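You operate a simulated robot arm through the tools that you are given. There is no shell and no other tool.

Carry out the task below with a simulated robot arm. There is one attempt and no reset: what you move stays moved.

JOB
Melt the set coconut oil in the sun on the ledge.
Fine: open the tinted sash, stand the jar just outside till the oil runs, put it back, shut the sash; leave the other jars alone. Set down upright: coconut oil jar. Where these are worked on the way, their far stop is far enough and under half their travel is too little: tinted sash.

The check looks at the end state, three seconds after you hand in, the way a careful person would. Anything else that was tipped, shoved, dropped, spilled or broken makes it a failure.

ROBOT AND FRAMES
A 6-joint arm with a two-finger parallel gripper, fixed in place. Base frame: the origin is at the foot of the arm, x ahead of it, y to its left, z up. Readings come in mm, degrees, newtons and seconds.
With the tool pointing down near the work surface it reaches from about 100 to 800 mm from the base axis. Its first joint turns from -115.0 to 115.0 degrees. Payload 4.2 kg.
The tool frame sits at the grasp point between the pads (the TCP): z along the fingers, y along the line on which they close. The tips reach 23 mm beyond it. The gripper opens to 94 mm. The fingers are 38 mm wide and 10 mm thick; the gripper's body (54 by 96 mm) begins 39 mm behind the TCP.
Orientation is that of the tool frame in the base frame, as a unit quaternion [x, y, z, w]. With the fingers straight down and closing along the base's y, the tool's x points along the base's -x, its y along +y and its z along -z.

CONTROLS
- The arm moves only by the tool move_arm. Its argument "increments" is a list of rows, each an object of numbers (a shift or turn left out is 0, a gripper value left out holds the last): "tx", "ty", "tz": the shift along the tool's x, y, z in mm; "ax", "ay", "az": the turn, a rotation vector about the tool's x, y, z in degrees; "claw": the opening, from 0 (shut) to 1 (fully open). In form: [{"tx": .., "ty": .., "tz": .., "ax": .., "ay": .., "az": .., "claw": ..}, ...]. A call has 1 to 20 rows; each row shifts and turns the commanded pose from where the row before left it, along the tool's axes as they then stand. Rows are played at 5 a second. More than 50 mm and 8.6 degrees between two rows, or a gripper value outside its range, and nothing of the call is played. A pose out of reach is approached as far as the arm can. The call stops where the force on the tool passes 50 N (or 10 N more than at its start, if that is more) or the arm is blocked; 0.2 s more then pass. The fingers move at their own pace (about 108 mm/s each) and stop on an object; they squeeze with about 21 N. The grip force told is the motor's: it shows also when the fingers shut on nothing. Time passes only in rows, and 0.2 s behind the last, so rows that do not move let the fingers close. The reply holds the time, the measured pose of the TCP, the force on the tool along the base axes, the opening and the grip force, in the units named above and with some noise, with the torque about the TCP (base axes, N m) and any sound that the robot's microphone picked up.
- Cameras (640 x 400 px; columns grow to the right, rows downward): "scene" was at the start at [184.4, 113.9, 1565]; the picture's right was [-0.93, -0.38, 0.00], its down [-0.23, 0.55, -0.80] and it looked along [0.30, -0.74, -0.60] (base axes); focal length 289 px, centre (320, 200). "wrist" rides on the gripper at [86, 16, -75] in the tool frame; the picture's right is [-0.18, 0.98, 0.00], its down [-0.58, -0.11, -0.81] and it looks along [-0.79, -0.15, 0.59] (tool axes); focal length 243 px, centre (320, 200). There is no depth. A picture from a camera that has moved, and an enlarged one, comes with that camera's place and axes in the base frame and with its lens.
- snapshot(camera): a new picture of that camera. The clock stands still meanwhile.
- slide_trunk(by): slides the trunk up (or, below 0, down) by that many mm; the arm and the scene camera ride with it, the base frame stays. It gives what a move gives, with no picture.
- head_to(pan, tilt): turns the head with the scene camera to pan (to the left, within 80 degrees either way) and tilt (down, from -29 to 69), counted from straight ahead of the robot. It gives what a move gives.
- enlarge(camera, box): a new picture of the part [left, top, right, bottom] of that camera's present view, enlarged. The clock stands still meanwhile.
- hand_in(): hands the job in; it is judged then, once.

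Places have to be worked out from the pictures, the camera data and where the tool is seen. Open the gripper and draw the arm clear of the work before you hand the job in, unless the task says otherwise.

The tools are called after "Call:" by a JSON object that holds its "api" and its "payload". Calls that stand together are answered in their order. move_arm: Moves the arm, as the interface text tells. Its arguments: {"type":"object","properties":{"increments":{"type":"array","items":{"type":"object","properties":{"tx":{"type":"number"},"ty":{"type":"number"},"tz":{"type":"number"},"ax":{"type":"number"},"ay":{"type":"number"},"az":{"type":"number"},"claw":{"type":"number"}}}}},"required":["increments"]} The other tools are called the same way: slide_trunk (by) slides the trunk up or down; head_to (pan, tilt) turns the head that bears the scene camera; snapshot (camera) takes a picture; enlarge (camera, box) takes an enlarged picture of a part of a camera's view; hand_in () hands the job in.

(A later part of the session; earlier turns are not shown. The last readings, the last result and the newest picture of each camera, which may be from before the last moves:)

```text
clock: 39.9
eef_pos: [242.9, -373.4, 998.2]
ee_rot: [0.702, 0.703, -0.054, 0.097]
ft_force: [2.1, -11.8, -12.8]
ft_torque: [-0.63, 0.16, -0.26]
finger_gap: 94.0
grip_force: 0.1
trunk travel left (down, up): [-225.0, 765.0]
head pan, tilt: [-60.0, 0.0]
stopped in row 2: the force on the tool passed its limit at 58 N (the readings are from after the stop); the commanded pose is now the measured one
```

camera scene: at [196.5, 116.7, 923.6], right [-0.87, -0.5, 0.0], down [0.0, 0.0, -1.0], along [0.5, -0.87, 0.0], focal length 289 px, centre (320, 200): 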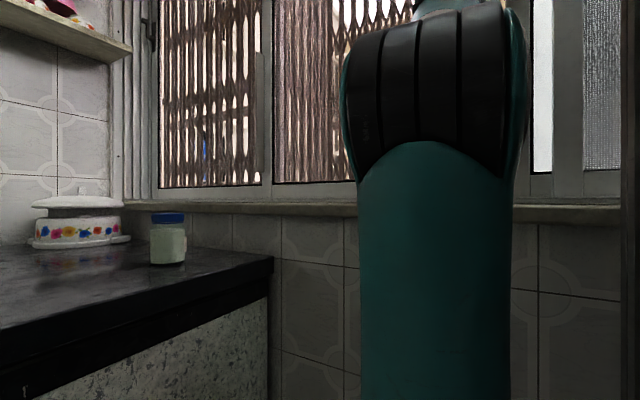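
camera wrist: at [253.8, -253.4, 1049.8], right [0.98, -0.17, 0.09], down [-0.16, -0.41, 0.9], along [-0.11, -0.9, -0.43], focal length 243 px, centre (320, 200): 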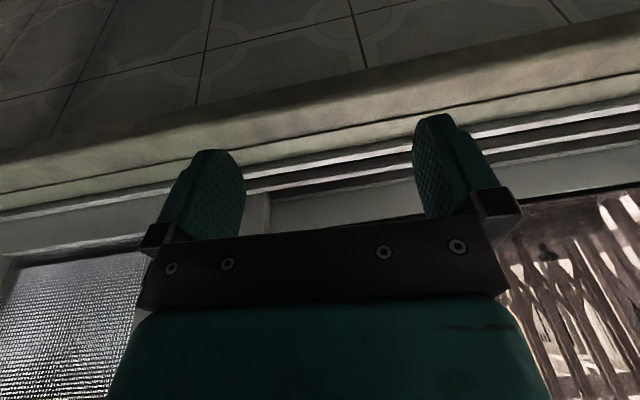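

Still some contact, likely the wrist camera (inner side) against the forearm. I'll swing the tool outward about the wrist (tilt with an outward shift), which moves the camera away from the forearm.

Call:
{"api": "move_arm", "payload": {"increments": [{"ay": -4, "tx": -18}]}}

Call:
{"api": "snapshot", "payload": {"camera": "scene"}}

```text
clock: 40.3
eef_pos: [242.7, -390.6, 1000.7]
ee_rot: [0.699, 0.701, -0.077, 0.119]
ft_force: [-0.5, 0.1, -0.2]
ft_torque: [0.02, 0.01, -0.03]
finger_gap: 94.0
grip_force: 0.0
trunk travel left (down, up): [-225.0, 765.0]
head pan, tilt: [-60.0, 0.0]
```

```text
taken
camera scene: at [196.4, 116.7, 923.5], right [-0.87, -0.5, 0.0], down [0.0, 0.0, -1.0], along [0.5, -0.87, 0.0], focal length 289 px, centre (320, 200)
```

scene: 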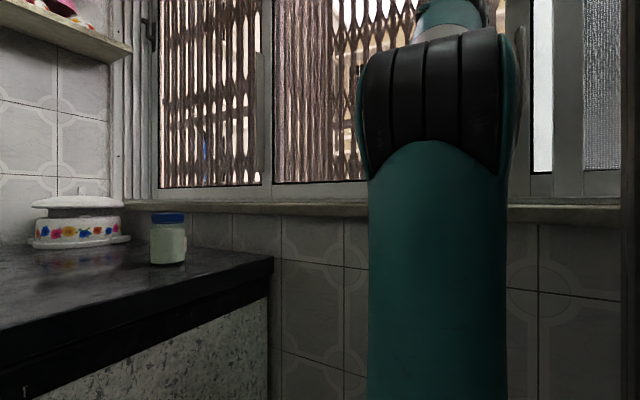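

Contact is gone (force ~0). Now I'll tilt outward further while raising the tool, checking force as it goes.

Call:
{"api": "move_arm", "payload": {"increments": [{"ay": -5, "ax": 3.4, "tx": -6, "tz": -20}, {"ay": -5, "tx": -7, "tz": -20}, {"ay": -5, "tx": -9, "tz": -19}]}}

```text
clock: 41.1
eef_pos: [241.4, -390.2, 1064.0]
ee_rot: [0.685, 0.678, -0.19, 0.189]
ft_force: [0.2, -0.1, 0.0]
ft_torque: [0.0, -0.01, -0.01]
finger_gap: 94.3
grip_force: 0.1
trunk travel left (down, up): [-225.0, 765.0]
head pan, tilt: [-60.0, 0.0]
```

Good, no reach trouble and no force. Continuing the tilt to 45° while rising.

Call:
{"api": "move_arm", "payload": {"increments": [{"ay": -5, "tx": -11, "tz": -18}, {"ay": -5, "tx": -12, "tz": -17}, {"ay": -4, "tx": -14, "tz": -16}]}}

Call:
{"api": "snapshot", "payload": {"camera": "wrist"}}

Call:
{"api": "snapshot", "payload": {"camera": "scene"}}

```text
clock: 41.9
eef_pos: [240.5, -391.6, 1128.4]
ee_rot: [0.657, 0.649, -0.272, 0.271]
ft_force: [-0.2, -0.8, -0.1]
ft_torque: [0.02, 0.0, 0.03]
finger_gap: 93.9
grip_force: 0.1
trunk travel left (down, up): [-225.0, 765.0]
head pan, tilt: [-60.0, 0.0]
```

```text
taken
camera wrist: at [257.8, -277.8, 1119.2], right [0.98, -0.14, 0.13], down [-0.11, 0.16, 0.98], along [-0.16, -0.98, 0.14], focal length 243 px, centre (320, 200)
```

wrist: 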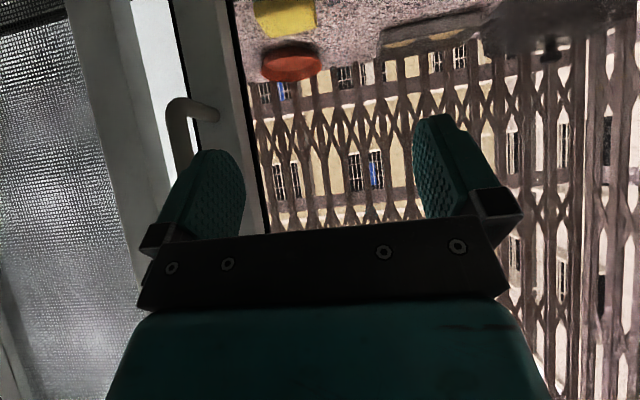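

```text
taken
camera scene: at [196.5, 116.7, 923.5], right [-0.87, -0.5, 0.0], down [0.0, 0.0, -1.0], along [0.5, -0.87, 0.0], focal length 289 px, centre (320, 200)
```

scene: 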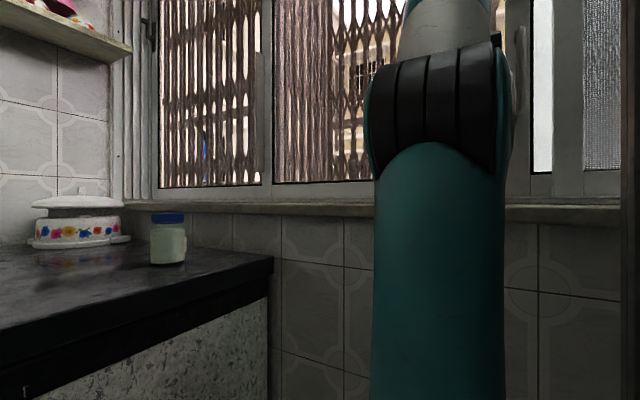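

The D-pull is confirmed at x≈150, bar at y≈-422, z 1070–1190. I'll retract 25 mm inward, move to x≈150, then view before straddling the bar.

Call:
{"api": "move_arm", "payload": {"increments": [{"tx": 18, "tz": -18}, {"ty": -30}, {"ty": -30}, {"ty": -30}]}}

Call:
{"api": "snapshot", "payload": {"camera": "wrist"}}

Call:
{"api": "snapshot", "payload": {"camera": "scene"}}

```text
clock: 42.9
eef_pos: [154.0, -363.3, 1129.8]
ee_rot: [0.657, 0.649, -0.271, 0.27]
ft_force: [0.1, 0.1, 0.0]
ft_torque: [0.0, 0.02, -0.01]
finger_gap: 94.0
grip_force: 0.0
trunk travel left (down, up): [-225.0, 765.0]
head pan, tilt: [-60.0, 0.0]
```

```text
taken
camera wrist: at [169.4, -249.4, 1120.9], right [0.98, -0.14, 0.13], down [-0.11, 0.16, 0.98], along [-0.16, -0.98, 0.14], focal length 243 px, centre (320, 200)
```

wrist: 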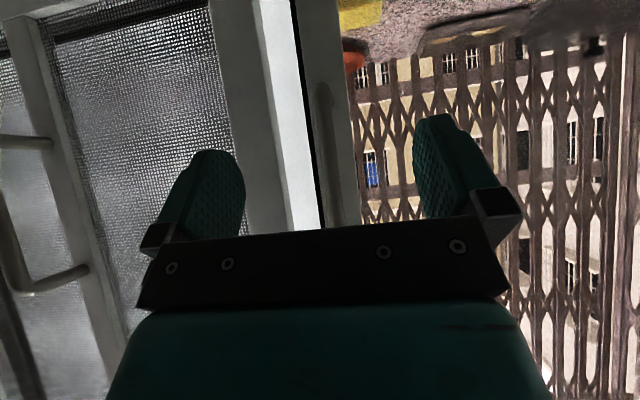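

```text
taken
camera scene: at [196.5, 116.8, 923.5], right [-0.87, -0.5, 0.0], down [0.0, 0.0, -1.0], along [0.5, -0.87, 0.0], focal length 289 px, centre (320, 200)
```

scene: 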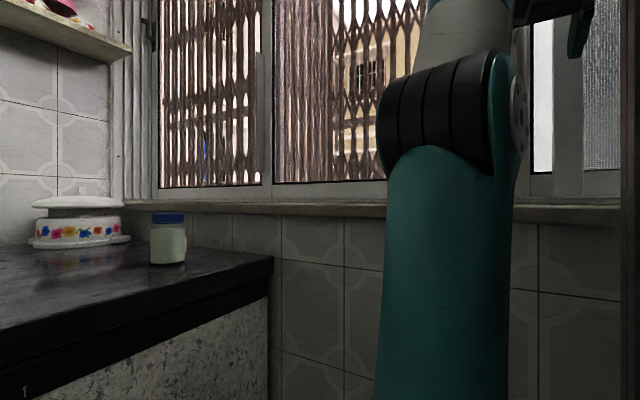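

The bar is between the fingers' planes (bar x≈150, tool x=154), and the middle pane is darker/pinker than the left one, so it's the tinted one. I'll advance 51 mm toward the window to straddle the bar.

Call:
{"api": "move_arm", "payload": {"increments": [{"tx": -12, "tz": 12, "ty": -3}, {"tx": -12, "tz": 12}, {"tx": -12, "tz": 12}]}}

Call:
{"api": "snapshot", "payload": {"camera": "wrist"}}

```text
clock: 43.8
eef_pos: [146.3, -406.6, 1132.8]
ee_rot: [0.652, 0.648, -0.284, 0.273]
ft_force: [-32.3, -23.7, -32.2]
ft_torque: [-2.3, 0.0, 1.37]
finger_gap: 93.3
grip_force: 0.0
trunk travel left (down, up): [-225.0, 765.0]
head pan, tilt: [-60.0, 0.0]
stopped in row 3: the force on the tool passed its limit at 175 N (the readings are from after the stop); the commanded pose is now the measured one
```

```text
taken
camera wrist: at [164.0, -292.7, 1121.8], right [0.98, -0.14, 0.12], down [-0.09, 0.18, 0.98], along [-0.16, -0.97, 0.17], focal length 243 px, centre (320, 200)
```

wrist: 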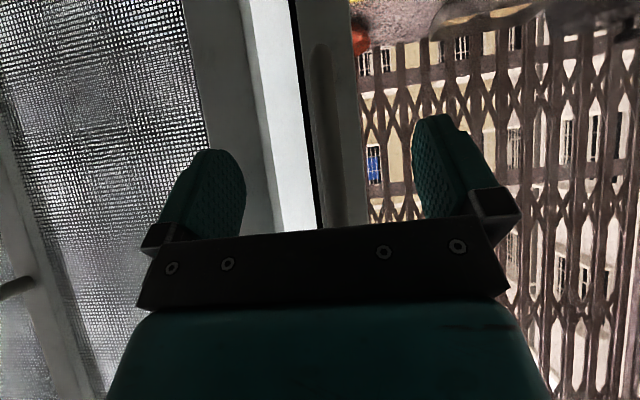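

Contact again, with the force pushing the tool outward/down and −x — that's my own forearm against the wrist camera, not the handle. I'll back out the way I came.

Call:
{"api": "move_arm", "payload": {"increments": [{"tx": 5, "tz": -5}]}}

```text
clock: 44.1
eef_pos: [146.9, -403.3, 1129.8]
ee_rot: [0.654, 0.65, -0.278, 0.271]
ft_force: [-0.4, 0.4, -0.4]
ft_torque: [-0.04, -0.01, 0.01]
finger_gap: 94.3
grip_force: 0.0
trunk travel left (down, up): [-225.0, 765.0]
head pan, tilt: [-60.0, 0.0]
```

Released with a 5 mm retreat. Straddling from this side is cramped by my own forearm, so I'll switch: close the fingers, retreat, and roll the tool 90° so the camera is on the −x side, then use the gripper's side to push the bar.

Call:
{"api": "move_arm", "payload": {"increments": [{"tx": 14, "tz": -14, "claw": 0}, {"tx": 14, "tz": -14, "claw": 0}, {"ty": -20, "claw": 0}]}}

Call:
{"api": "move_arm", "payload": {"increments": [{"az": -8, "claw": 0}, {"az": -8}, {"az": -8}, {"az": -8}]}}

Call:
{"api": "snapshot", "payload": {"camera": "scene"}}

```text
clock: 45.0
eef_pos: [127.1, -361.1, 1129.9]
ee_rot: [0.654, 0.649, -0.281, 0.27]
ft_force: [-0.8, -0.1, 1.0]
ft_torque: [0.03, 0.03, 0.02]
finger_gap: 0.4
grip_force: 20.7
trunk travel left (down, up): [-225.0, 765.0]
head pan, tilt: [-60.0, 0.0]
```

```text
clock: 46.0
eef_pos: [126.4, -362.5, 1130.5]
ee_rot: [0.449, 0.804, -0.344, 0.183]
ft_force: [-0.2, -0.1, -0.3]
ft_torque: [0.02, 0.01, 0.03]
finger_gap: 0.0
grip_force: 21.3
trunk travel left (down, up): [-225.0, 765.0]
head pan, tilt: [-60.0, 0.0]
```

```text
taken
camera scene: at [196.4, 116.8, 923.5], right [-0.87, -0.5, 0.0], down [0.0, 0.0, -1.0], along [0.5, -0.87, 0.0], focal length 289 px, centre (320, 200)
```

scene: 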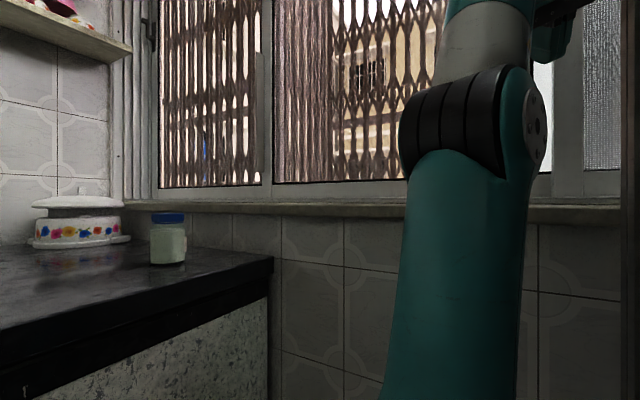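

Rolling works without force. Finishing the roll to 90° and raising the head's view.

Call:
{"api": "move_arm", "payload": {"increments": [{"az": -8.3}, {"az": -8.3}, {"az": -8.3}, {"az": -8.3}, {"az": -8.3}, {"az": -8.3}, {"az": -8.2}]}}

Call:
{"api": "head_to", "payload": {"pan": -75, "tilt": -20}}

Call:
{"api": "snapshot", "payload": {"camera": "scene"}}

Call:
{"api": "snapshot", "payload": {"camera": "wrist"}}

```text
clock: 46.3
eef_pos: [131.0, -359.9, 1130.2]
ee_rot: [0.426, 0.816, -0.347, 0.178]
ft_force: [29.2, -2.5, -8.2]
ft_torque: [-1.1, -1.01, -3.61]
finger_gap: 0.2
grip_force: 21.1
trunk travel left (down, up): [-225.0, 765.0]
head pan, tilt: [-60.0, 0.0]
stopped in row 1: the force on the tool passed its limit at 69 N (the readings are from after the stop); the commanded pose is now the measured one
```

```text
clock: 47.1
eef_pos: [131.1, -361.0, 1129.9]
ee_rot: [0.425, 0.817, -0.346, 0.178]
ft_force: [38.7, 0.3, -12.6]
ft_torque: [-1.65, -1.46, -4.9]
finger_gap: 0.0
grip_force: 20.4
trunk travel left (down, up): [-225.0, 765.0]
head pan, tilt: [-75.0, -20.0]
```

```text
taken
camera scene: at [172.5, 121.2, 952.4], right [-0.97, -0.26, 0.0], down [0.09, -0.33, -0.94], along [0.24, -0.91, 0.34], focal length 289 px, centre (320, 200)
```

scene: 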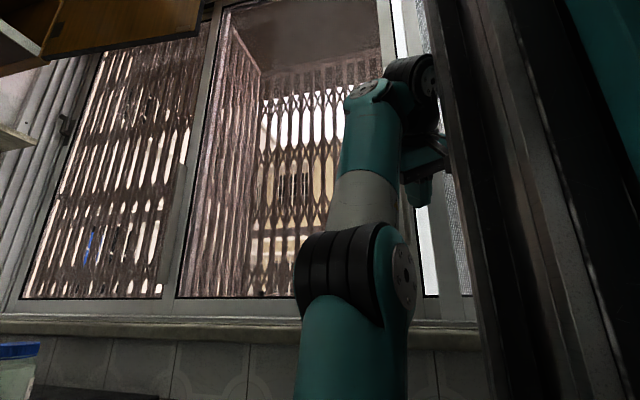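

```text
taken
camera wrist: at [94.7, -251.3, 1124.9], right [0.91, 0.29, -0.3], down [0.25, 0.2, 0.95], along [0.33, -0.94, 0.11], focal length 243 px, centre (320, 200)
```

wrist: 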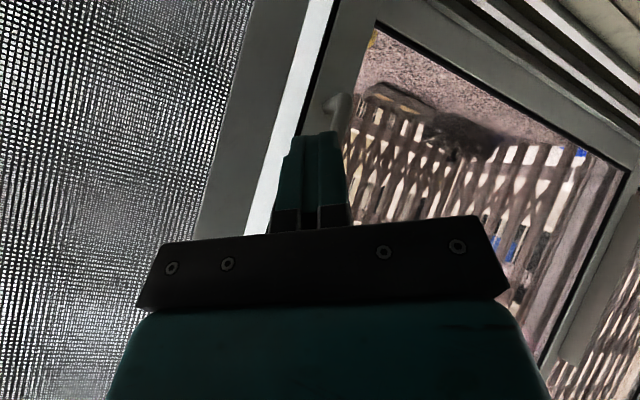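

The side camera has met the mast standing at x≲85 (force +39 N in x). I'll undo the roll and move away from it toward +x.

Call:
{"api": "move_arm", "payload": {"increments": [{"az": 4}]}}

Call:
{"api": "move_arm", "payload": {"increments": [{"az": 8}, {"az": 8}, {"az": 8}, {"az": 6}]}}

```text
clock: 47.5
eef_pos: [128.4, -360.7, 1131.8]
ee_rot: [0.451, 0.804, -0.341, 0.187]
ft_force: [0.4, 0.3, 0.4]
ft_torque: [0.02, 0.02, -0.01]
finger_gap: 0.3
grip_force: 21.0
trunk travel left (down, up): [-225.0, 765.0]
head pan, tilt: [-75.0, -20.0]
```

```text
clock: 48.5
eef_pos: [129.7, -362.4, 1129.7]
ee_rot: [0.645, 0.658, -0.28, 0.27]
ft_force: [-0.6, -0.5, 0.0]
ft_torque: [-0.01, -0.03, 0.01]
finger_gap: 0.1
grip_force: 21.7
trunk travel left (down, up): [-225.0, 765.0]
head pan, tilt: [-75.0, -20.0]
```

Free again. I'll move along the window to x≈450 where there is more room, then bring the trunk up in stages so the forearm isn't folded under the gripper.

Call:
{"api": "move_arm", "payload": {"increments": [{"ty": 40}, {"ty": 40}, {"ty": 40}, {"ty": 40}, {"ty": 40}, {"ty": 40}, {"ty": 40}, {"ty": 40}]}}

Call:
{"api": "snapshot", "payload": {"camera": "scene"}}

```text
clock: 50.4
eef_pos: [408.6, -371.1, 1076.5]
ee_rot: [0.643, 0.659, -0.28, 0.272]
ft_force: [0.7, -0.3, -0.3]
ft_torque: [0.0, 0.02, 0.0]
finger_gap: 0.1
grip_force: 20.8
out of reach, approached as far as the arm can: row 6, 7, 8
trunk travel left (down, up): [-225.0, 765.0]
head pan, tilt: [-75.0, -20.0]
```

```text
taken
camera scene: at [171.1, 121.4, 952.8], right [-0.97, -0.26, 0.0], down [0.09, -0.33, -0.94], along [0.24, -0.91, 0.34], focal length 289 px, centre (320, 200)
```

scene: 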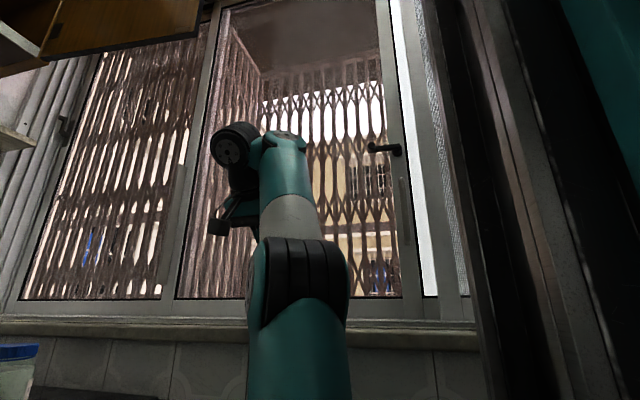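

The arm looks like a roll-bend-roll wrist whose bend joint is at its limit with the forearm pointing up. Raising the trunk and lowering the tool relative to it should level the forearm; I'll do that in stages.

Call:
{"api": "slide_trunk", "payload": {"by": 200}}

Call:
{"api": "move_arm", "payload": {"increments": [{"tx": 20, "tz": 20, "ty": 10}, {"tx": 20, "tz": 20, "ty": 10}, {"tx": 20, "tz": 20, "ty": 10}, {"tx": 20, "tz": 20, "ty": 10}]}}

Call:
{"api": "snapshot", "payload": {"camera": "scene"}}

```text
clock: 52.5
eef_pos: [408.8, -370.7, 1276.3]
ee_rot: [0.643, 0.659, -0.279, 0.272]
ft_force: [-0.5, -0.5, -0.5]
ft_torque: [-0.03, -0.01, 0.01]
finger_gap: 0.1
grip_force: 20.5
trunk travel left (down, up): [-425.0, 565.0]
head pan, tilt: [-75.0, -20.0]
```

```text
clock: 53.5
eef_pos: [444.6, -384.3, 1233.5]
ee_rot: [0.642, 0.662, -0.275, 0.273]
ft_force: [-0.6, 0.6, -0.3]
ft_torque: [-0.01, 0.03, 0.03]
finger_gap: 0.1
grip_force: 21.3
out of reach, approached as far as the arm can: row 2, 3, 4
trunk travel left (down, up): [-425.0, 565.0]
head pan, tilt: [-75.0, -20.0]
```

```text
taken
camera scene: at [171.1, 121.3, 1152.8], right [-0.97, -0.26, 0.0], down [0.09, -0.33, -0.94], along [0.24, -0.91, 0.34], focal length 289 px, centre (320, 200)
```

scene: 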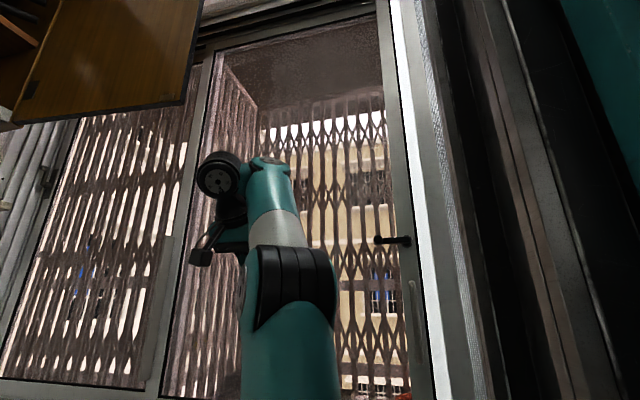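

The pattern fits a shoulder that can't lean back, so close-in work needs the forearm pointing down with the trunk higher. I'll move out to a larger radius over the counter side, then level the tool and bring the trunk up.

Call:
{"api": "move_arm", "payload": {"increments": [{"ty": 31, "tx": 24, "tz": -24}, {"ty": 31, "tx": 24, "tz": -24}, {"ty": 31, "tx": 24, "tz": -24}, {"ty": 31, "tx": 24, "tz": -24}, {"ty": 31, "tx": 24, "tz": -24}]}}

Call:
{"api": "move_arm", "payload": {"increments": [{"ay": 7.5}, {"ay": 7.5}, {"ay": 7.5}, {"ay": 7.5}, {"ay": 7.5}, {"ay": 7.5}]}}

Call:
{"api": "head_to", "payload": {"pan": -50, "tilt": 0}}

Call:
{"api": "snapshot", "payload": {"camera": "scene"}}

```text
clock: 54.7
eef_pos: [437.4, -354.9, 1237.7]
ee_rot: [0.641, 0.666, -0.265, 0.274]
ft_force: [0.0, -0.2, 0.2]
ft_torque: [-0.01, 0.01, -0.03]
finger_gap: 0.0
grip_force: 21.3
out of reach, approached as far as the arm can: row 1, 2, 3, 4, 5
trunk travel left (down, up): [-425.0, 565.0]
head pan, tilt: [-75.0, -20.0]
```

```text
clock: 56.1
eef_pos: [423.1, -352.3, 1166.7]
ee_rot: [0.7, 0.714, -0.01, 0.001]
ft_force: [-1.0, -0.2, 0.3]
ft_torque: [0.0, -0.03, 0.03]
finger_gap: 0.1
grip_force: 21.2
out of reach, approached as far as the arm can: row 3, 4, 5, 6
trunk travel left (down, up): [-425.0, 565.0]
head pan, tilt: [-75.0, -20.0]
```

```text
clock: 57.0
eef_pos: [423.7, -352.1, 1166.2]
ee_rot: [0.701, 0.713, -0.011, 0.001]
ft_force: [-0.1, 0.4, 0.2]
ft_torque: [0.03, -0.01, -0.01]
finger_gap: 0.0
grip_force: 20.5
trunk travel left (down, up): [-425.0, 565.0]
head pan, tilt: [-50.0, 0.0]
```

```text
taken
camera scene: at [209.3, 125.8, 1123.6], right [-0.77, -0.64, 0.0], down [0.0, 0.0, -1.0], along [0.64, -0.77, 0.0], focal length 289 px, centre (320, 200)
```

scene: 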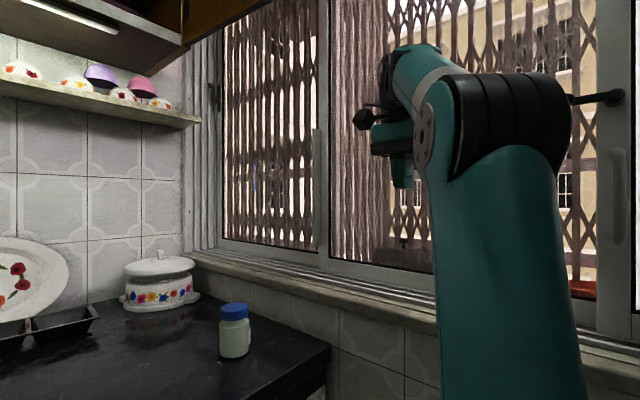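

Now the tool is pointing down at (424, -352, 1166) with the forearm roughly level. I'll test moving out in +x/+y from here.

Call:
{"api": "move_arm", "payload": {"increments": [{"ty": 30, "tx": 10}, {"ty": 30, "tx": 10}, {"ty": 30, "tx": 10}]}}

```text
clock: 57.8
eef_pos: [512.2, -320.5, 1157.5]
ee_rot: [0.701, 0.713, -0.01, 0.001]
ft_force: [0.4, 0.9, 0.0]
ft_torque: [-0.03, -0.01, 0.02]
finger_gap: 0.3
grip_force: 20.8
out of reach, approached as far as the arm can: row 2, 3
trunk travel left (down, up): [-425.0, 565.0]
head pan, tilt: [-50.0, 0.0]
```

That mostly worked. Now trunk up 150 and the tool down 150 to bring the forearm lower.

Call:
{"api": "slide_trunk", "payload": {"by": 150}}

Call:
{"api": "move_arm", "payload": {"increments": [{"tz": 30}, {"tz": 30}, {"tz": 30}, {"tz": 30}, {"tz": 30}]}}

```text
clock: 59.6
eef_pos: [511.8, -320.2, 1306.9]
ee_rot: [0.701, 0.713, -0.011, 0.001]
ft_force: [-0.5, -0.3, 0.3]
ft_torque: [0.0, 0.03, 0.01]
finger_gap: 0.0
grip_force: 21.5
trunk travel left (down, up): [-575.0, 415.0]
head pan, tilt: [-50.0, 0.0]
```

```text
clock: 60.8
eef_pos: [513.1, -325.5, 1172.7]
ee_rot: [0.703, 0.711, -0.01, -0.001]
ft_force: [-1.0, 1.1, 0.1]
ft_torque: [-0.06, -0.08, 0.05]
finger_gap: 0.0
grip_force: 21.3
out of reach, approached as far as the arm can: row 4, 5
trunk travel left (down, up): [-575.0, 415.0]
head pan, tilt: [-50.0, 0.0]
```

Good progress. Another stage: trunk up 150, then lower the tool.

Call:
{"api": "slide_trunk", "payload": {"by": 150}}

Call:
{"api": "move_arm", "payload": {"increments": [{"tz": 30}, {"tz": 30}, {"tz": 30}, {"tz": 30}]}}

Call:
{"api": "snapshot", "payload": {"camera": "scene"}}

```text
clock: 62.5
eef_pos: [514.5, -325.9, 1322.0]
ee_rot: [0.701, 0.713, -0.01, -0.001]
ft_force: [-0.1, 0.4, 0.8]
ft_torque: [-0.01, -0.05, 0.0]
finger_gap: 0.1
grip_force: 20.8
trunk travel left (down, up): [-725.0, 265.0]
head pan, tilt: [-50.0, 0.0]
```

```text
clock: 63.5
eef_pos: [543.7, -329.2, 1312.4]
ee_rot: [0.7, 0.714, 0.003, -0.012]
ft_force: [-0.7, -0.4, -0.7]
ft_torque: [-0.01, -0.04, -0.02]
finger_gap: 0.0
grip_force: 20.7
out of reach, approached as far as the arm can: row 1, 2, 3, 4
trunk travel left (down, up): [-725.0, 265.0]
head pan, tilt: [-50.0, 0.0]
```

```text
taken
camera scene: at [209.2, 125.9, 1423.6], right [-0.77, -0.64, 0.0], down [0.0, 0.0, -1.0], along [0.64, -0.77, 0.0], focal length 289 px, centre (320, 200)
```

scene: 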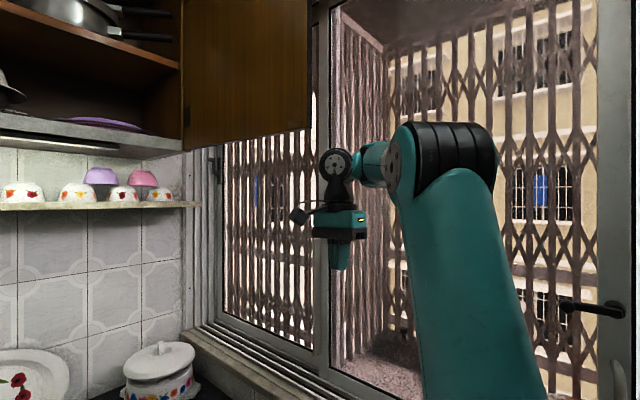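

Down is blocked again here, perhaps a wrist-roll limit. I'll turn the tool back to its original yaw (−90°) and test going down.

Call:
{"api": "move_arm", "payload": {"increments": [{"az": -8.5}, {"az": -8.5}, {"az": -8.5}, {"az": -8.5}, {"az": -8.5}, {"az": -8.5}, {"az": -8.5}, {"az": -8.5}, {"az": -8.5}, {"az": -8.5}, {"az": -5}]}}

Call:
{"api": "move_arm", "payload": {"increments": [{"tz": 20}, {"tz": 20}]}}

Call:
{"api": "snapshot", "payload": {"camera": "scene"}}

```text
clock: 65.9
eef_pos: [541.0, -329.7, 1311.4]
ee_rot: [-0.01, 1.0, -0.006, -0.009]
ft_force: [0.1, 0.0, -0.7]
ft_torque: [0.02, 0.01, 0.04]
finger_gap: 0.0
grip_force: 20.7
trunk travel left (down, up): [-725.0, 265.0]
head pan, tilt: [-50.0, 0.0]
```

```text
clock: 66.5
eef_pos: [553.7, -337.8, 1305.1]
ee_rot: [-0.009, 1.0, -0.005, -0.009]
ft_force: [0.4, 0.2, -0.4]
ft_torque: [-0.01, 0.0, -0.01]
finger_gap: 0.0
grip_force: 21.2
out of reach, approached as far as the arm can: row 1, 2
trunk travel left (down, up): [-725.0, 265.0]
head pan, tilt: [-50.0, 0.0]
```

```text
taken
camera scene: at [209.2, 125.9, 1423.6], right [-0.77, -0.64, 0.0], down [0.0, 0.0, -1.0], along [0.64, -0.77, 0.0], focal length 289 px, centre (320, 200)
```

scene: 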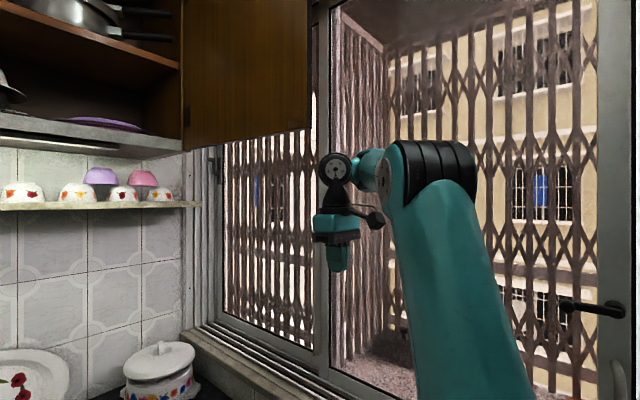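

Yaw turns freely, but down still slides outward. I'll test moving outward first (+x) and then down.

Call:
{"api": "move_arm", "payload": {"increments": [{"tx": -40}, {"tx": -40}, {"tx": -40}]}}

Call:
{"api": "move_arm", "payload": {"increments": [{"tz": 30}, {"tz": 30}]}}

Call:
{"api": "snapshot", "payload": {"camera": "scene"}}

```text
clock: 67.3
eef_pos: [672.6, -335.0, 1304.7]
ee_rot: [-0.01, 1.0, -0.007, -0.009]
ft_force: [-1.0, 0.1, 0.0]
ft_torque: [0.01, -0.04, -0.04]
finger_gap: 0.2
grip_force: 21.1
trunk travel left (down, up): [-725.0, 265.0]
head pan, tilt: [-50.0, 0.0]
```

```text
clock: 67.9
eef_pos: [671.0, -337.3, 1242.9]
ee_rot: [-0.008, 1.0, -0.006, -0.008]
ft_force: [-0.5, 0.7, 0.4]
ft_torque: [-0.05, -0.03, 0.0]
finger_gap: 0.2
grip_force: 21.4
trunk travel left (down, up): [-725.0, 265.0]
head pan, tilt: [-50.0, 0.0]
```

```text
taken
camera scene: at [209.0, 126.2, 1423.6], right [-0.77, -0.64, 0.0], down [0.0, 0.0, -1.0], along [0.64, -0.77, 0.0], focal length 289 px, centre (320, 200)
```

scene: 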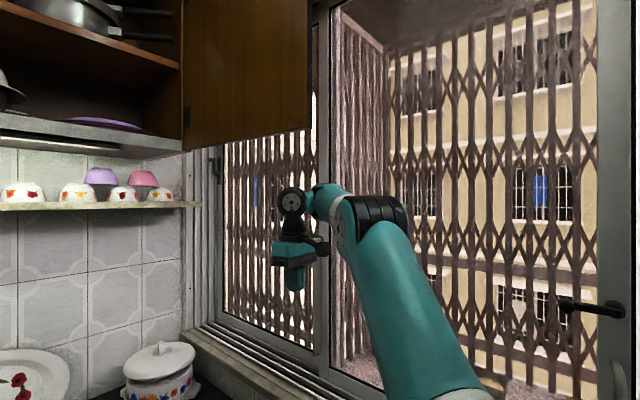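

Free here. I'll go down another 60 mm and then test moving inward, to map the limit.

Call:
{"api": "move_arm", "payload": {"increments": [{"tz": 30}, {"tz": 30}, {"tx": 40, "ty": 15}, {"tx": 40, "ty": 15}, {"tx": 40, "ty": 15}]}}

Call:
{"api": "snapshot", "payload": {"camera": "scene"}}

```text
clock: 69.1
eef_pos: [624.0, -335.7, 1267.1]
ee_rot: [-0.009, 1.0, -0.005, -0.011]
ft_force: [1.0, -0.3, 0.1]
ft_torque: [0.0, 0.03, -0.03]
finger_gap: 0.1
grip_force: 21.1
out of reach, approached as far as the arm can: row 1, 2, 3, 4, 5
trunk travel left (down, up): [-725.0, 265.0]
head pan, tilt: [-50.0, 0.0]
```

```text
taken
camera scene: at [209.9, 125.6, 1423.4], right [-0.77, -0.64, 0.0], down [0.0, 0.0, -1.0], along [0.64, -0.77, 0.0], focal length 289 px, centre (320, 200)
```

scene: 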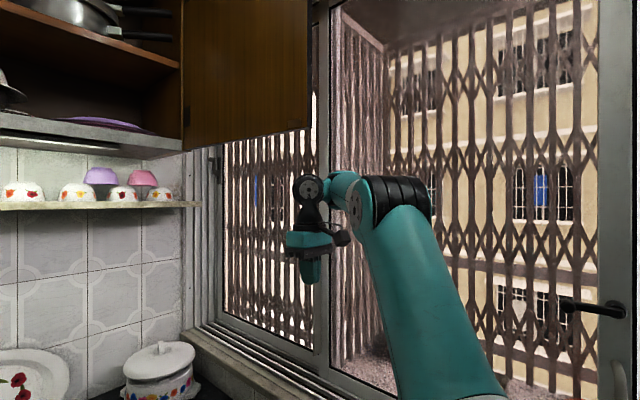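

The limit line corresponds to the forearm being exactly level with the tool down — so the wrist pitch joint is at its stop (wound the wrong way). I'll look closer at the wrist to decide how to unwind it.

Call:
{"api": "enlarge", "payload": {"camera": "scene", "box": [270, 150, 450, 300]}}

```text
2.67 times, centred on (360, 225) of scene
camera zoom: at [209.9, 125.6, 1423.4], right [-0.77, -0.64, 0.0], down [0.0, 0.0, -1.0], along [0.64, -0.77, 0.0], focal length 772 px, centre (213, 133)
```

zoom: 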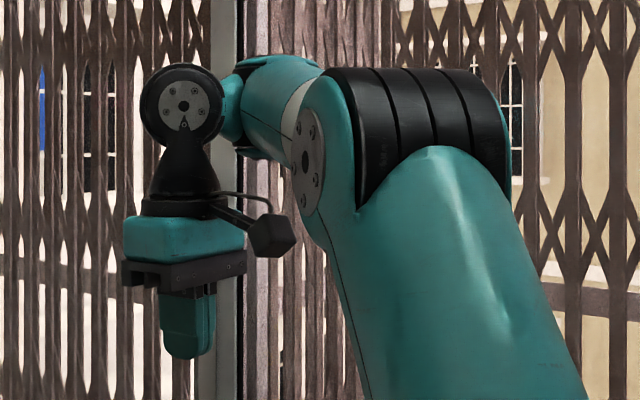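

The wrist is UR-like, with the pitch joint wound to its stop. I'll move to open space in the middle (≈(640, -20, 1315)), turn the camera to the left side, and then unwind by pitching the hand a full turn about its wrist.

Call:
{"api": "move_arm", "payload": {"increments": [{"ty": 39, "tz": -8, "tx": -2}, {"ty": 39, "tz": -8, "tx": -2}, {"ty": 39, "tz": -8, "tx": -2}, {"ty": 39, "tz": -8, "tx": -2}, {"ty": 39, "tz": -8, "tx": -2}, {"ty": 39, "tz": -8, "tx": -2}, {"ty": 39, "tz": -8, "tx": -2}, {"ty": 39, "tz": -8, "tx": -2}]}}

Call:
{"api": "move_arm", "payload": {"increments": [{"az": 8.2}, {"az": 8.2}, {"az": 8.2}, {"az": 8.2}, {"az": 8.2}, {"az": 8.2}, {"az": 8.2}, {"az": 8.2}, {"az": 8.2}, {"az": 8.2}, {"az": 8}]}}

Call:
{"api": "head_to", "payload": {"pan": -10, "tilt": 0}}

Call:
{"api": "snapshot", "payload": {"camera": "scene"}}

```text
clock: 70.9
eef_pos: [638.8, -22.9, 1331.2]
ee_rot: [-0.01, 1.0, -0.006, -0.009]
ft_force: [-0.1, -1.3, 0.0]
ft_torque: [0.06, 0.02, 0.0]
finger_gap: 0.0
grip_force: 21.0
out of reach, approached as far as the arm can: row 1
trunk travel left (down, up): [-725.0, 265.0]
head pan, tilt: [-50.0, 0.0]
```

```text
clock: 73.3
eef_pos: [639.1, -22.6, 1332.0]
ee_rot: [0.702, 0.713, -0.01, -0.002]
ft_force: [0.1, 0.6, 0.8]
ft_torque: [0.02, -0.01, -0.01]
finger_gap: 0.0
grip_force: 21.1
trunk travel left (down, up): [-725.0, 265.0]
head pan, tilt: [-50.0, 0.0]
```

```text
clock: 74.4
eef_pos: [637.3, -24.2, 1329.5]
ee_rot: [0.701, 0.713, -0.01, -0.002]
ft_force: [0.5, 0.6, -0.5]
ft_torque: [0.06, -0.03, 0.01]
finger_gap: 0.0
grip_force: 21.1
trunk travel left (down, up): [-725.0, 265.0]
head pan, tilt: [-10.0, 0.0]
```

```text
taken
camera scene: at [240.1, 179.1, 1423.5], right [-0.17, -0.98, 0.0], down [0.0, 0.0, -1.0], along [0.98, -0.17, 0.0], focal length 289 px, centre (320, 200)
```

scene: 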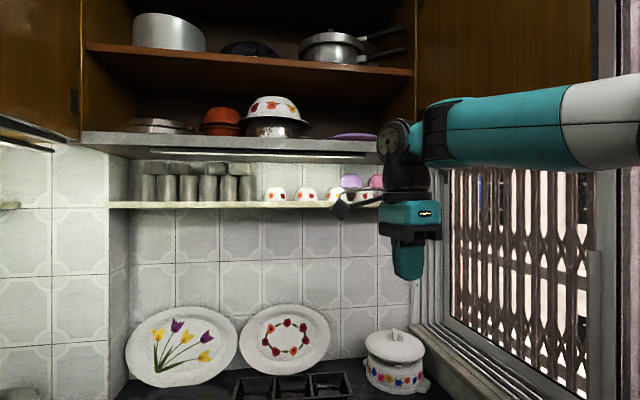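

The forearm is level with the hand offset ~70 mm to its left. I'll first tilt the hand 24° to the left (away from the forearm), pivoting about the wrist, then start pitching inward.

Call:
{"api": "move_arm", "payload": {"increments": [{"ay": 8, "tx": 24.5, "tz": -1.7}, {"ay": 8, "tx": 24.5, "tz": -1.7}, {"ay": 8, "tx": 24.5, "tz": -1.7}]}}

Call:
{"api": "move_arm", "payload": {"increments": [{"ax": 7.3, "az": 3.3, "tx": 0.6, "ty": -22.3, "tz": -1.4}, {"ax": 7.3, "az": 3.3, "tx": 0.6, "ty": -22.3, "tz": -1.4}, {"ax": 7.3, "az": 3.3, "tx": 0.6, "ty": -22.3, "tz": -1.4}, {"ax": 7.3, "az": 3.3, "tx": 0.6, "ty": -22.3, "tz": -1.4}, {"ax": 7.3, "az": 3.3, "tx": 0.6, "ty": -22.3, "tz": -1.4}]}}

Call:
{"api": "snapshot", "payload": {"camera": "scene"}}

```text
clock: 75.2
eef_pos: [648.9, 15.2, 1337.2]
ee_rot: [0.697, 0.708, 0.065, -0.093]
ft_force: [0.2, 0.0, 0.3]
ft_torque: [0.01, -0.02, 0.04]
finger_gap: 0.0
grip_force: 20.6
out of reach, approached as far as the arm can: row 1, 2
trunk travel left (down, up): [-725.0, 265.0]
head pan, tilt: [-10.0, 0.0]
```

```text
clock: 76.4
eef_pos: [512.3, -27.1, 1249.1]
ee_rot: [0.728, 0.589, -0.174, -0.305]
ft_force: [0.1, 0.7, 0.5]
ft_torque: [0.02, -0.01, 0.01]
finger_gap: 0.2
grip_force: 20.6
out of reach, approached as far as the arm can: row 3, 4, 5
trunk travel left (down, up): [-725.0, 265.0]
head pan, tilt: [-10.0, 0.0]
```

```text
taken
camera scene: at [240.1, 179.4, 1423.6], right [-0.17, -0.98, 0.0], down [0.0, 0.0, -1.0], along [0.98, -0.17, 0.0], focal length 289 px, centre (320, 200)
```

scene: 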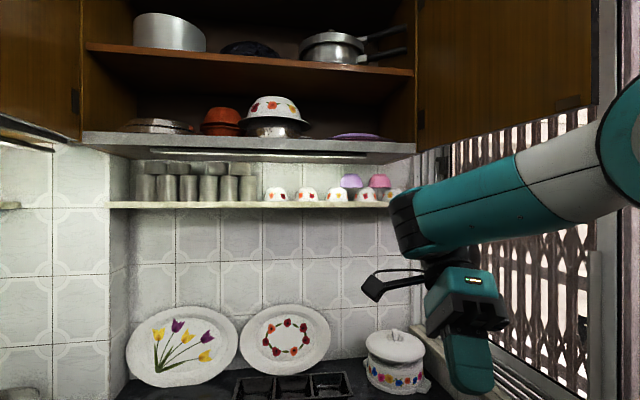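

The picture shows the wrist now hanging below a downward-sloping forearm — the configuration changed. Let me zoom to understand the wrist.

Call:
{"api": "enlarge", "payload": {"camera": "scene", "box": [340, 60, 640, 400]}}

Call:
{"api": "snapshot", "payload": {"camera": "wrist"}}

```text
1.18 times, centred on (490, 230) of scene
camera zoom: at [240.1, 179.4, 1423.6], right [-0.17, -0.98, 0.0], down [0.0, 0.0, -1.0], along [0.98, -0.17, 0.0], focal length 340 px, centre (120, 165)
```

zoom: 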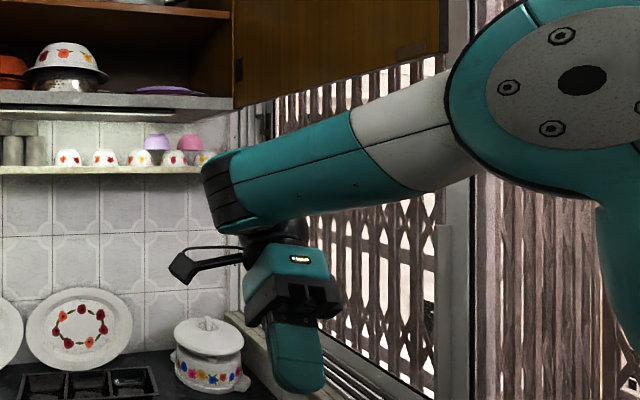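

```text
taken
camera wrist: at [589.9, 37.3, 1304.3], right [0.69, -0.3, -0.66], down [0.27, -0.74, 0.62], along [-0.67, -0.6, -0.43], focal length 243 px, centre (320, 200)
```

wrist: 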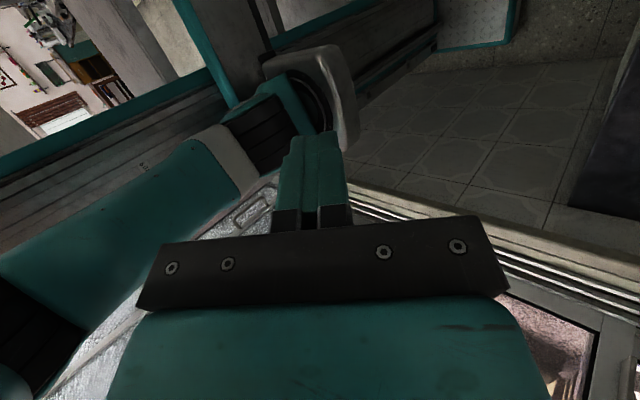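

This looks like the normal branch (rings on the outer side of the forearm end, hand hanging below a down-sloping forearm). I'll rotate the tool back to straight down and test it.

Call:
{"api": "move_arm", "payload": {"increments": [{"ax": -6.7, "ay": -1.8, "az": -1.9}, {"ax": -6.7, "ay": -1.8, "az": -1.9}, {"ax": -6.7, "ay": -1.8, "az": -1.9}, {"ax": -6.7, "ay": -1.8, "az": -1.9}, {"ax": -6.7, "ay": -1.8, "az": -1.9}, {"ax": -6.7, "ay": -1.8, "az": -1.9}]}}

Call:
{"api": "move_arm", "payload": {"increments": [{"tz": 30}, {"tz": 30}]}}

Call:
{"api": "snapshot", "payload": {"camera": "scene"}}

```text
clock: 77.8
eef_pos: [537.7, -32.6, 1335.6]
ee_rot: [0.711, 0.704, 0.003, -0.006]
ft_force: [1.0, -0.2, -0.3]
ft_torque: [-0.03, 0.01, 0.02]
finger_gap: 0.0
grip_force: 21.1
out of reach, approached as far as the arm can: row 2, 3, 4, 5, 6
trunk travel left (down, up): [-725.0, 265.0]
head pan, tilt: [-10.0, 0.0]
```

```text
clock: 78.4
eef_pos: [544.5, -30.2, 1334.3]
ee_rot: [0.711, 0.703, 0.002, -0.007]
ft_force: [0.6, 0.5, 1.0]
ft_torque: [0.01, 0.05, 0.0]
finger_gap: 0.0
grip_force: 21.8
out of reach, approached as far as the arm can: row 1, 2
trunk travel left (down, up): [-725.0, 265.0]
head pan, tilt: [-10.0, 0.0]
```

```text
taken
camera scene: at [240.2, 179.2, 1423.5], right [-0.17, -0.98, 0.0], down [0.0, 0.0, -1.0], along [0.98, -0.17, 0.0], focal length 289 px, centre (320, 200)
```

scene: 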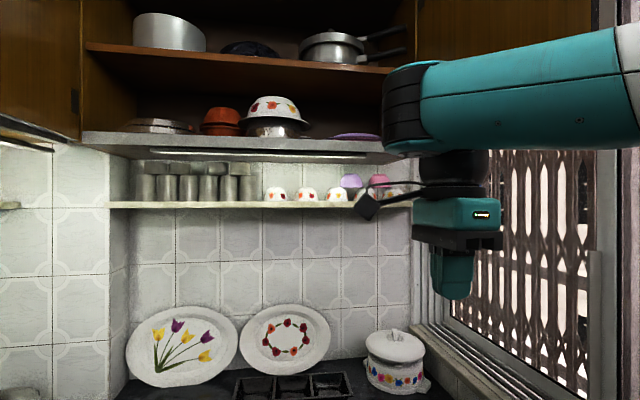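

Again level forearm with "down" blocked. I'll test tiny steps and small pitch changes to see which joint direction is really limited.

Call:
{"api": "move_arm", "payload": {"increments": [{"ax": 5}]}}

Call:
{"api": "move_arm", "payload": {"increments": [{"ax": -5}]}}

Call:
{"api": "move_arm", "payload": {"increments": [{"ax": -5}]}}

Call:
{"api": "move_arm", "payload": {"increments": [{"tz": -20}]}}

```text
clock: 78.8
eef_pos: [550.4, -31.2, 1334.8]
ee_rot: [0.711, 0.703, -0.011, -0.025]
ft_force: [0.8, 0.6, 0.1]
ft_torque: [-0.02, 0.02, 0.01]
finger_gap: 0.0
grip_force: 21.3
out of reach, approached as far as the arm can: row 1
trunk travel left (down, up): [-725.0, 265.0]
head pan, tilt: [-10.0, 0.0]
```

```text
clock: 79.2
eef_pos: [550.4, -32.4, 1333.9]
ee_rot: [0.711, 0.703, -0.003, -0.015]
ft_force: [-0.7, -0.9, 0.3]
ft_torque: [0.07, -0.02, 0.0]
finger_gap: 0.2
grip_force: 20.7
trunk travel left (down, up): [-725.0, 265.0]
head pan, tilt: [-10.0, 0.0]
```

```text
clock: 79.6
eef_pos: [553.7, -30.5, 1354.2]
ee_rot: [0.71, 0.703, 0.033, 0.025]
ft_force: [0.8, 0.5, -0.1]
ft_torque: [-0.04, -0.01, 0.01]
finger_gap: 0.2
grip_force: 21.1
out of reach, approached as far as the arm can: row 1
trunk travel left (down, up): [-725.0, 265.0]
head pan, tilt: [-10.0, 0.0]
```

```text
clock: 80.0
eef_pos: [570.3, -36.0, 1360.7]
ee_rot: [0.71, 0.703, 0.04, 0.023]
ft_force: [0.9, 1.1, -0.1]
ft_torque: [-0.02, 0.01, -0.02]
finger_gap: 0.0
grip_force: 21.1
out of reach, approached as far as the arm can: row 1
trunk travel left (down, up): [-725.0, 265.0]
head pan, tilt: [-10.0, 0.0]
```

Responses look odd; I'll issue a few null rows to see whether the arm is merely lagging or really limited.

Call:
{"api": "move_arm", "payload": {"increments": [{"tz": 0}, {"tz": 0}, {"tz": 0}]}}

Call:
{"api": "move_arm", "payload": {"increments": [{"ty": 20}, {"ty": 20}, {"ty": 20}]}}

Call:
{"api": "move_arm", "payload": {"increments": [{"tz": 15}, {"tz": 15}]}}

```text
clock: 80.8
eef_pos: [570.4, -35.8, 1360.7]
ee_rot: [0.711, 0.702, 0.039, 0.022]
ft_force: [0.4, -0.5, -0.9]
ft_torque: [0.0, -0.01, -0.02]
finger_gap: 0.2
grip_force: 20.6
trunk travel left (down, up): [-725.0, 265.0]
head pan, tilt: [-10.0, 0.0]
```

```text
clock: 81.6
eef_pos: [611.4, -31.7, 1376.1]
ee_rot: [0.71, 0.703, 0.034, 0.024]
ft_force: [-0.2, -0.8, 0.6]
ft_torque: [0.01, -0.02, 0.03]
finger_gap: 0.0
grip_force: 20.8
out of reach, approached as far as the arm can: row 1
trunk travel left (down, up): [-725.0, 265.0]
head pan, tilt: [-10.0, 0.0]
```

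```text
clock: 82.2
eef_pos: [613.7, -29.8, 1347.5]
ee_rot: [0.711, 0.702, 0.034, 0.025]
ft_force: [0.0, 0.1, -0.4]
ft_torque: [0.07, 0.01, 0.0]
finger_gap: 0.0
grip_force: 20.3
trunk travel left (down, up): [-725.0, 265.0]
head pan, tilt: [-10.0, 0.0]
```

Moving outward then down works, so the limit is the tool-to-forearm angle. From here (with margin) I'll test pitching inward about the wrist.

Call:
{"api": "move_arm", "payload": {"increments": [{"ax": 8, "ty": -24.5, "tz": -1.7}, {"ax": 8, "ty": -24.5, "tz": -1.7}]}}

Call:
{"api": "move_arm", "payload": {"increments": [{"ax": 8, "ty": -24.5, "tz": -1.7}, {"ax": 8, "ty": -24.5, "tz": -1.7}]}}

Call:
{"api": "snapshot", "payload": {"camera": "scene"}}

```text
clock: 82.8
eef_pos: [565.9, -30.0, 1350.3]
ee_rot: [0.707, 0.701, -0.065, -0.075]
ft_force: [0.0, 0.6, 0.1]
ft_torque: [-0.02, 0.02, 0.0]
finger_gap: 0.0
grip_force: 20.8
trunk travel left (down, up): [-725.0, 265.0]
head pan, tilt: [-10.0, 0.0]
```

```text
clock: 83.4
eef_pos: [515.5, -31.4, 1345.4]
ee_rot: [0.69, 0.684, -0.161, -0.172]
ft_force: [-0.4, 0.1, 0.3]
ft_torque: [-0.03, 0.01, 0.0]
finger_gap: 0.0
grip_force: 21.3
out of reach, approached as far as the arm can: row 2
trunk travel left (down, up): [-725.0, 265.0]
head pan, tilt: [-10.0, 0.0]
```

```text
taken
camera scene: at [240.2, 179.2, 1423.5], right [-0.17, -0.98, 0.0], down [0.0, 0.0, -1.0], along [0.98, -0.17, 0.0], focal length 289 px, centre (320, 200)
```

scene: 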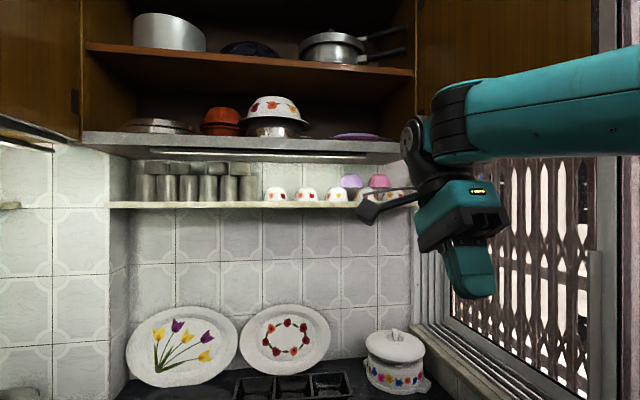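

The behaviour fits a UR-type wrist with pitch limited to ±90° — two complementary branches — so I must cross over by swinging the hand sideways. I'll rotate the hand about its wrist toward the left (about tool y), checking halfway.

Call:
{"api": "move_arm", "payload": {"increments": [{"ay": 8.5, "tx": 26, "tz": -1.9}, {"ay": 8.5, "tx": 26, "tz": -1.9}, {"ay": 8.5, "tx": 26, "tz": -1.9}, {"ay": 8.5, "tx": 26, "tz": -1.9}, {"ay": 8.5, "tx": 26, "tz": -1.9}]}}

Call:
{"api": "snapshot", "payload": {"camera": "scene"}}

```text
clock: 84.6
eef_pos: [513.8, 2.2, 1293.0]
ee_rot: [0.712, 0.653, -0.046, -0.254]
ft_force: [0.5, -0.3, -0.1]
ft_torque: [0.02, 0.01, 0.0]
finger_gap: 0.0
grip_force: 20.6
out of reach, approached as far as the arm can: row 1, 2, 3, 4, 5
trunk travel left (down, up): [-725.0, 265.0]
head pan, tilt: [-10.0, 0.0]
```

```text
taken
camera scene: at [240.2, 179.2, 1423.5], right [-0.17, -0.98, 0.0], down [0.0, 0.0, -1.0], along [0.98, -0.17, 0.0], focal length 289 px, centre (320, 200)
```

scene: 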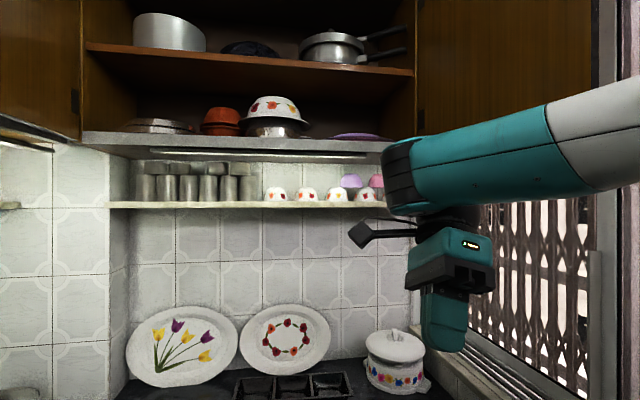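

I now suspect a wrist singularity when the hand is perpendicular to the forearm; to get round it I should tilt the hand sideways and sweep the tilt around from inward, via left, to outward. Starting that sweep about the wrist point.

Call:
{"api": "move_arm", "payload": {"increments": [{"ax": -7.4, "ay": 4.1, "tx": 12.6, "ty": 22.7, "tz": -1.9}, {"ax": -7.4, "ay": 4.1, "tx": 12.6, "ty": 22.7, "tz": -1.9}]}}

```text
clock: 85.2
eef_pos: [587.4, 8.8, 1342.6]
ee_rot: [0.741, 0.636, 0.085, -0.2]
ft_force: [-0.4, -0.5, 0.7]
ft_torque: [0.02, -0.01, 0.01]
finger_gap: 0.0
grip_force: 21.2
out of reach, approached as far as the arm can: row 1, 2
trunk travel left (down, up): [-725.0, 265.0]
head pan, tilt: [-10.0, 0.0]
```

The orientation is tracking the sweep (hand now tilted left ~24°). Continuing toward outward-left.

Call:
{"api": "move_arm", "payload": {"increments": [{"ax": -7.1, "ay": 0.7, "tx": 2.1, "ty": 22, "tz": -1.4}, {"ax": -7.1, "ay": 0.7, "tx": 2.1, "ty": 22, "tz": -1.4}]}}

Call:
{"api": "snapshot", "payload": {"camera": "scene"}}

```text
clock: 85.8
eef_pos: [652.2, 1.7, 1376.4]
ee_rot: [0.759, 0.616, 0.175, -0.121]
ft_force: [-0.6, -0.2, 0.5]
ft_torque: [-0.01, -0.04, -0.02]
finger_gap: 0.0
grip_force: 21.4
out of reach, approached as far as the arm can: row 1, 2
trunk travel left (down, up): [-725.0, 265.0]
head pan, tilt: [-10.0, 0.0]
```

```text
taken
camera scene: at [239.9, 179.1, 1423.6], right [-0.17, -0.98, 0.0], down [0.0, 0.0, -1.0], along [0.98, -0.17, 0.0], focal length 289 px, centre (320, 200)
```

scene: 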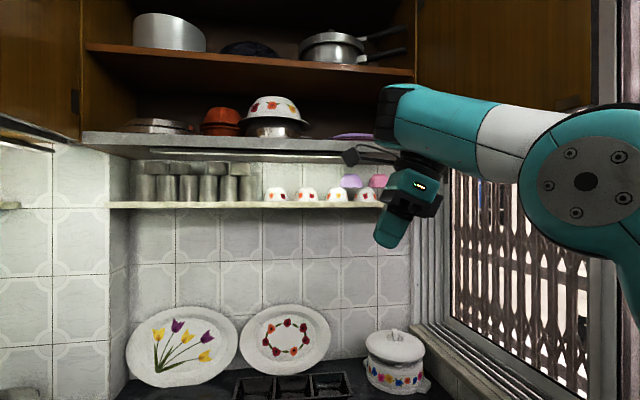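

Pitch still won't pass perpendicular even with the left tilt, so it's a true joint limit. I'll test whether more sideways tilt is free, since crossing must happen with the hand pointing sideways.

Call:
{"api": "move_arm", "payload": {"increments": [{"ax": 2, "ay": 8.3, "tx": 25.5, "ty": -6.1, "tz": -1.9}]}}

Call:
{"api": "move_arm", "payload": {"increments": [{"ax": 2, "ay": 8.3, "tx": 25.5, "ty": -6.1, "tz": -1.9}]}}

Call:
{"api": "snapshot", "payload": {"camera": "scene"}}

```text
clock: 86.2
eef_pos: [654.0, 21.9, 1389.9]
ee_rot: [0.75, 0.612, 0.202, -0.152]
ft_force: [0.2, -0.7, 0.3]
ft_torque: [0.04, 0.01, -0.01]
finger_gap: 0.0
grip_force: 20.6
out of reach, approached as far as the arm can: row 1
trunk travel left (down, up): [-725.0, 265.0]
head pan, tilt: [-10.0, 0.0]
```

```text
clock: 86.6
eef_pos: [651.0, 39.6, 1398.4]
ee_rot: [0.749, 0.61, 0.21, -0.154]
ft_force: [-0.8, 0.3, 0.0]
ft_torque: [-0.02, -0.02, -0.02]
finger_gap: 0.1
grip_force: 21.1
out of reach, approached as far as the arm can: row 1
trunk travel left (down, up): [-725.0, 265.0]
head pan, tilt: [-10.0, 0.0]
```

```text
taken
camera scene: at [240.1, 179.4, 1423.5], right [-0.17, -0.98, 0.0], down [0.0, 0.0, -1.0], along [0.98, -0.17, 0.0], focal length 289 px, centre (320, 200)
```

scene: 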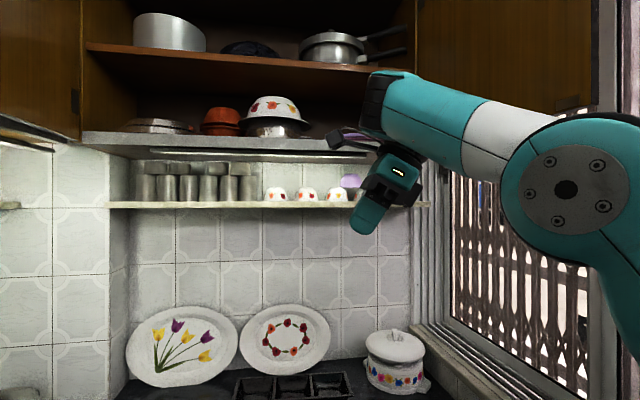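

Sideways-left stops at ~29°, so that way round is blocked. I'll go back and try sweeping the tilt the other way: inward, then right, then outward.

Call:
{"api": "move_arm", "payload": {"increments": [{"ax": 6, "ay": -3.2, "tx": -10, "ty": -18.6, "tz": -1.3}, {"ax": 6, "ay": -3.2, "tx": -10, "ty": -18.6, "tz": -1.3}, {"ax": 5, "ay": -5.7, "tx": -17.7, "ty": -15.2, "tz": -1.5}, {"ax": 5, "ay": -5.7, "tx": -17.7, "ty": -15.2, "tz": -1.5}]}}

```text
clock: 87.6
eef_pos: [562.2, 4.5, 1360.2]
ee_rot: [0.726, 0.659, -0.026, -0.194]
ft_force: [-0.2, -0.2, -0.2]
ft_torque: [-0.01, 0.01, 0.01]
finger_gap: 0.1
grip_force: 21.5
out of reach, approached as far as the arm can: row 1, 2, 3, 4
trunk travel left (down, up): [-725.0, 265.0]
head pan, tilt: [-10.0, 0.0]
```

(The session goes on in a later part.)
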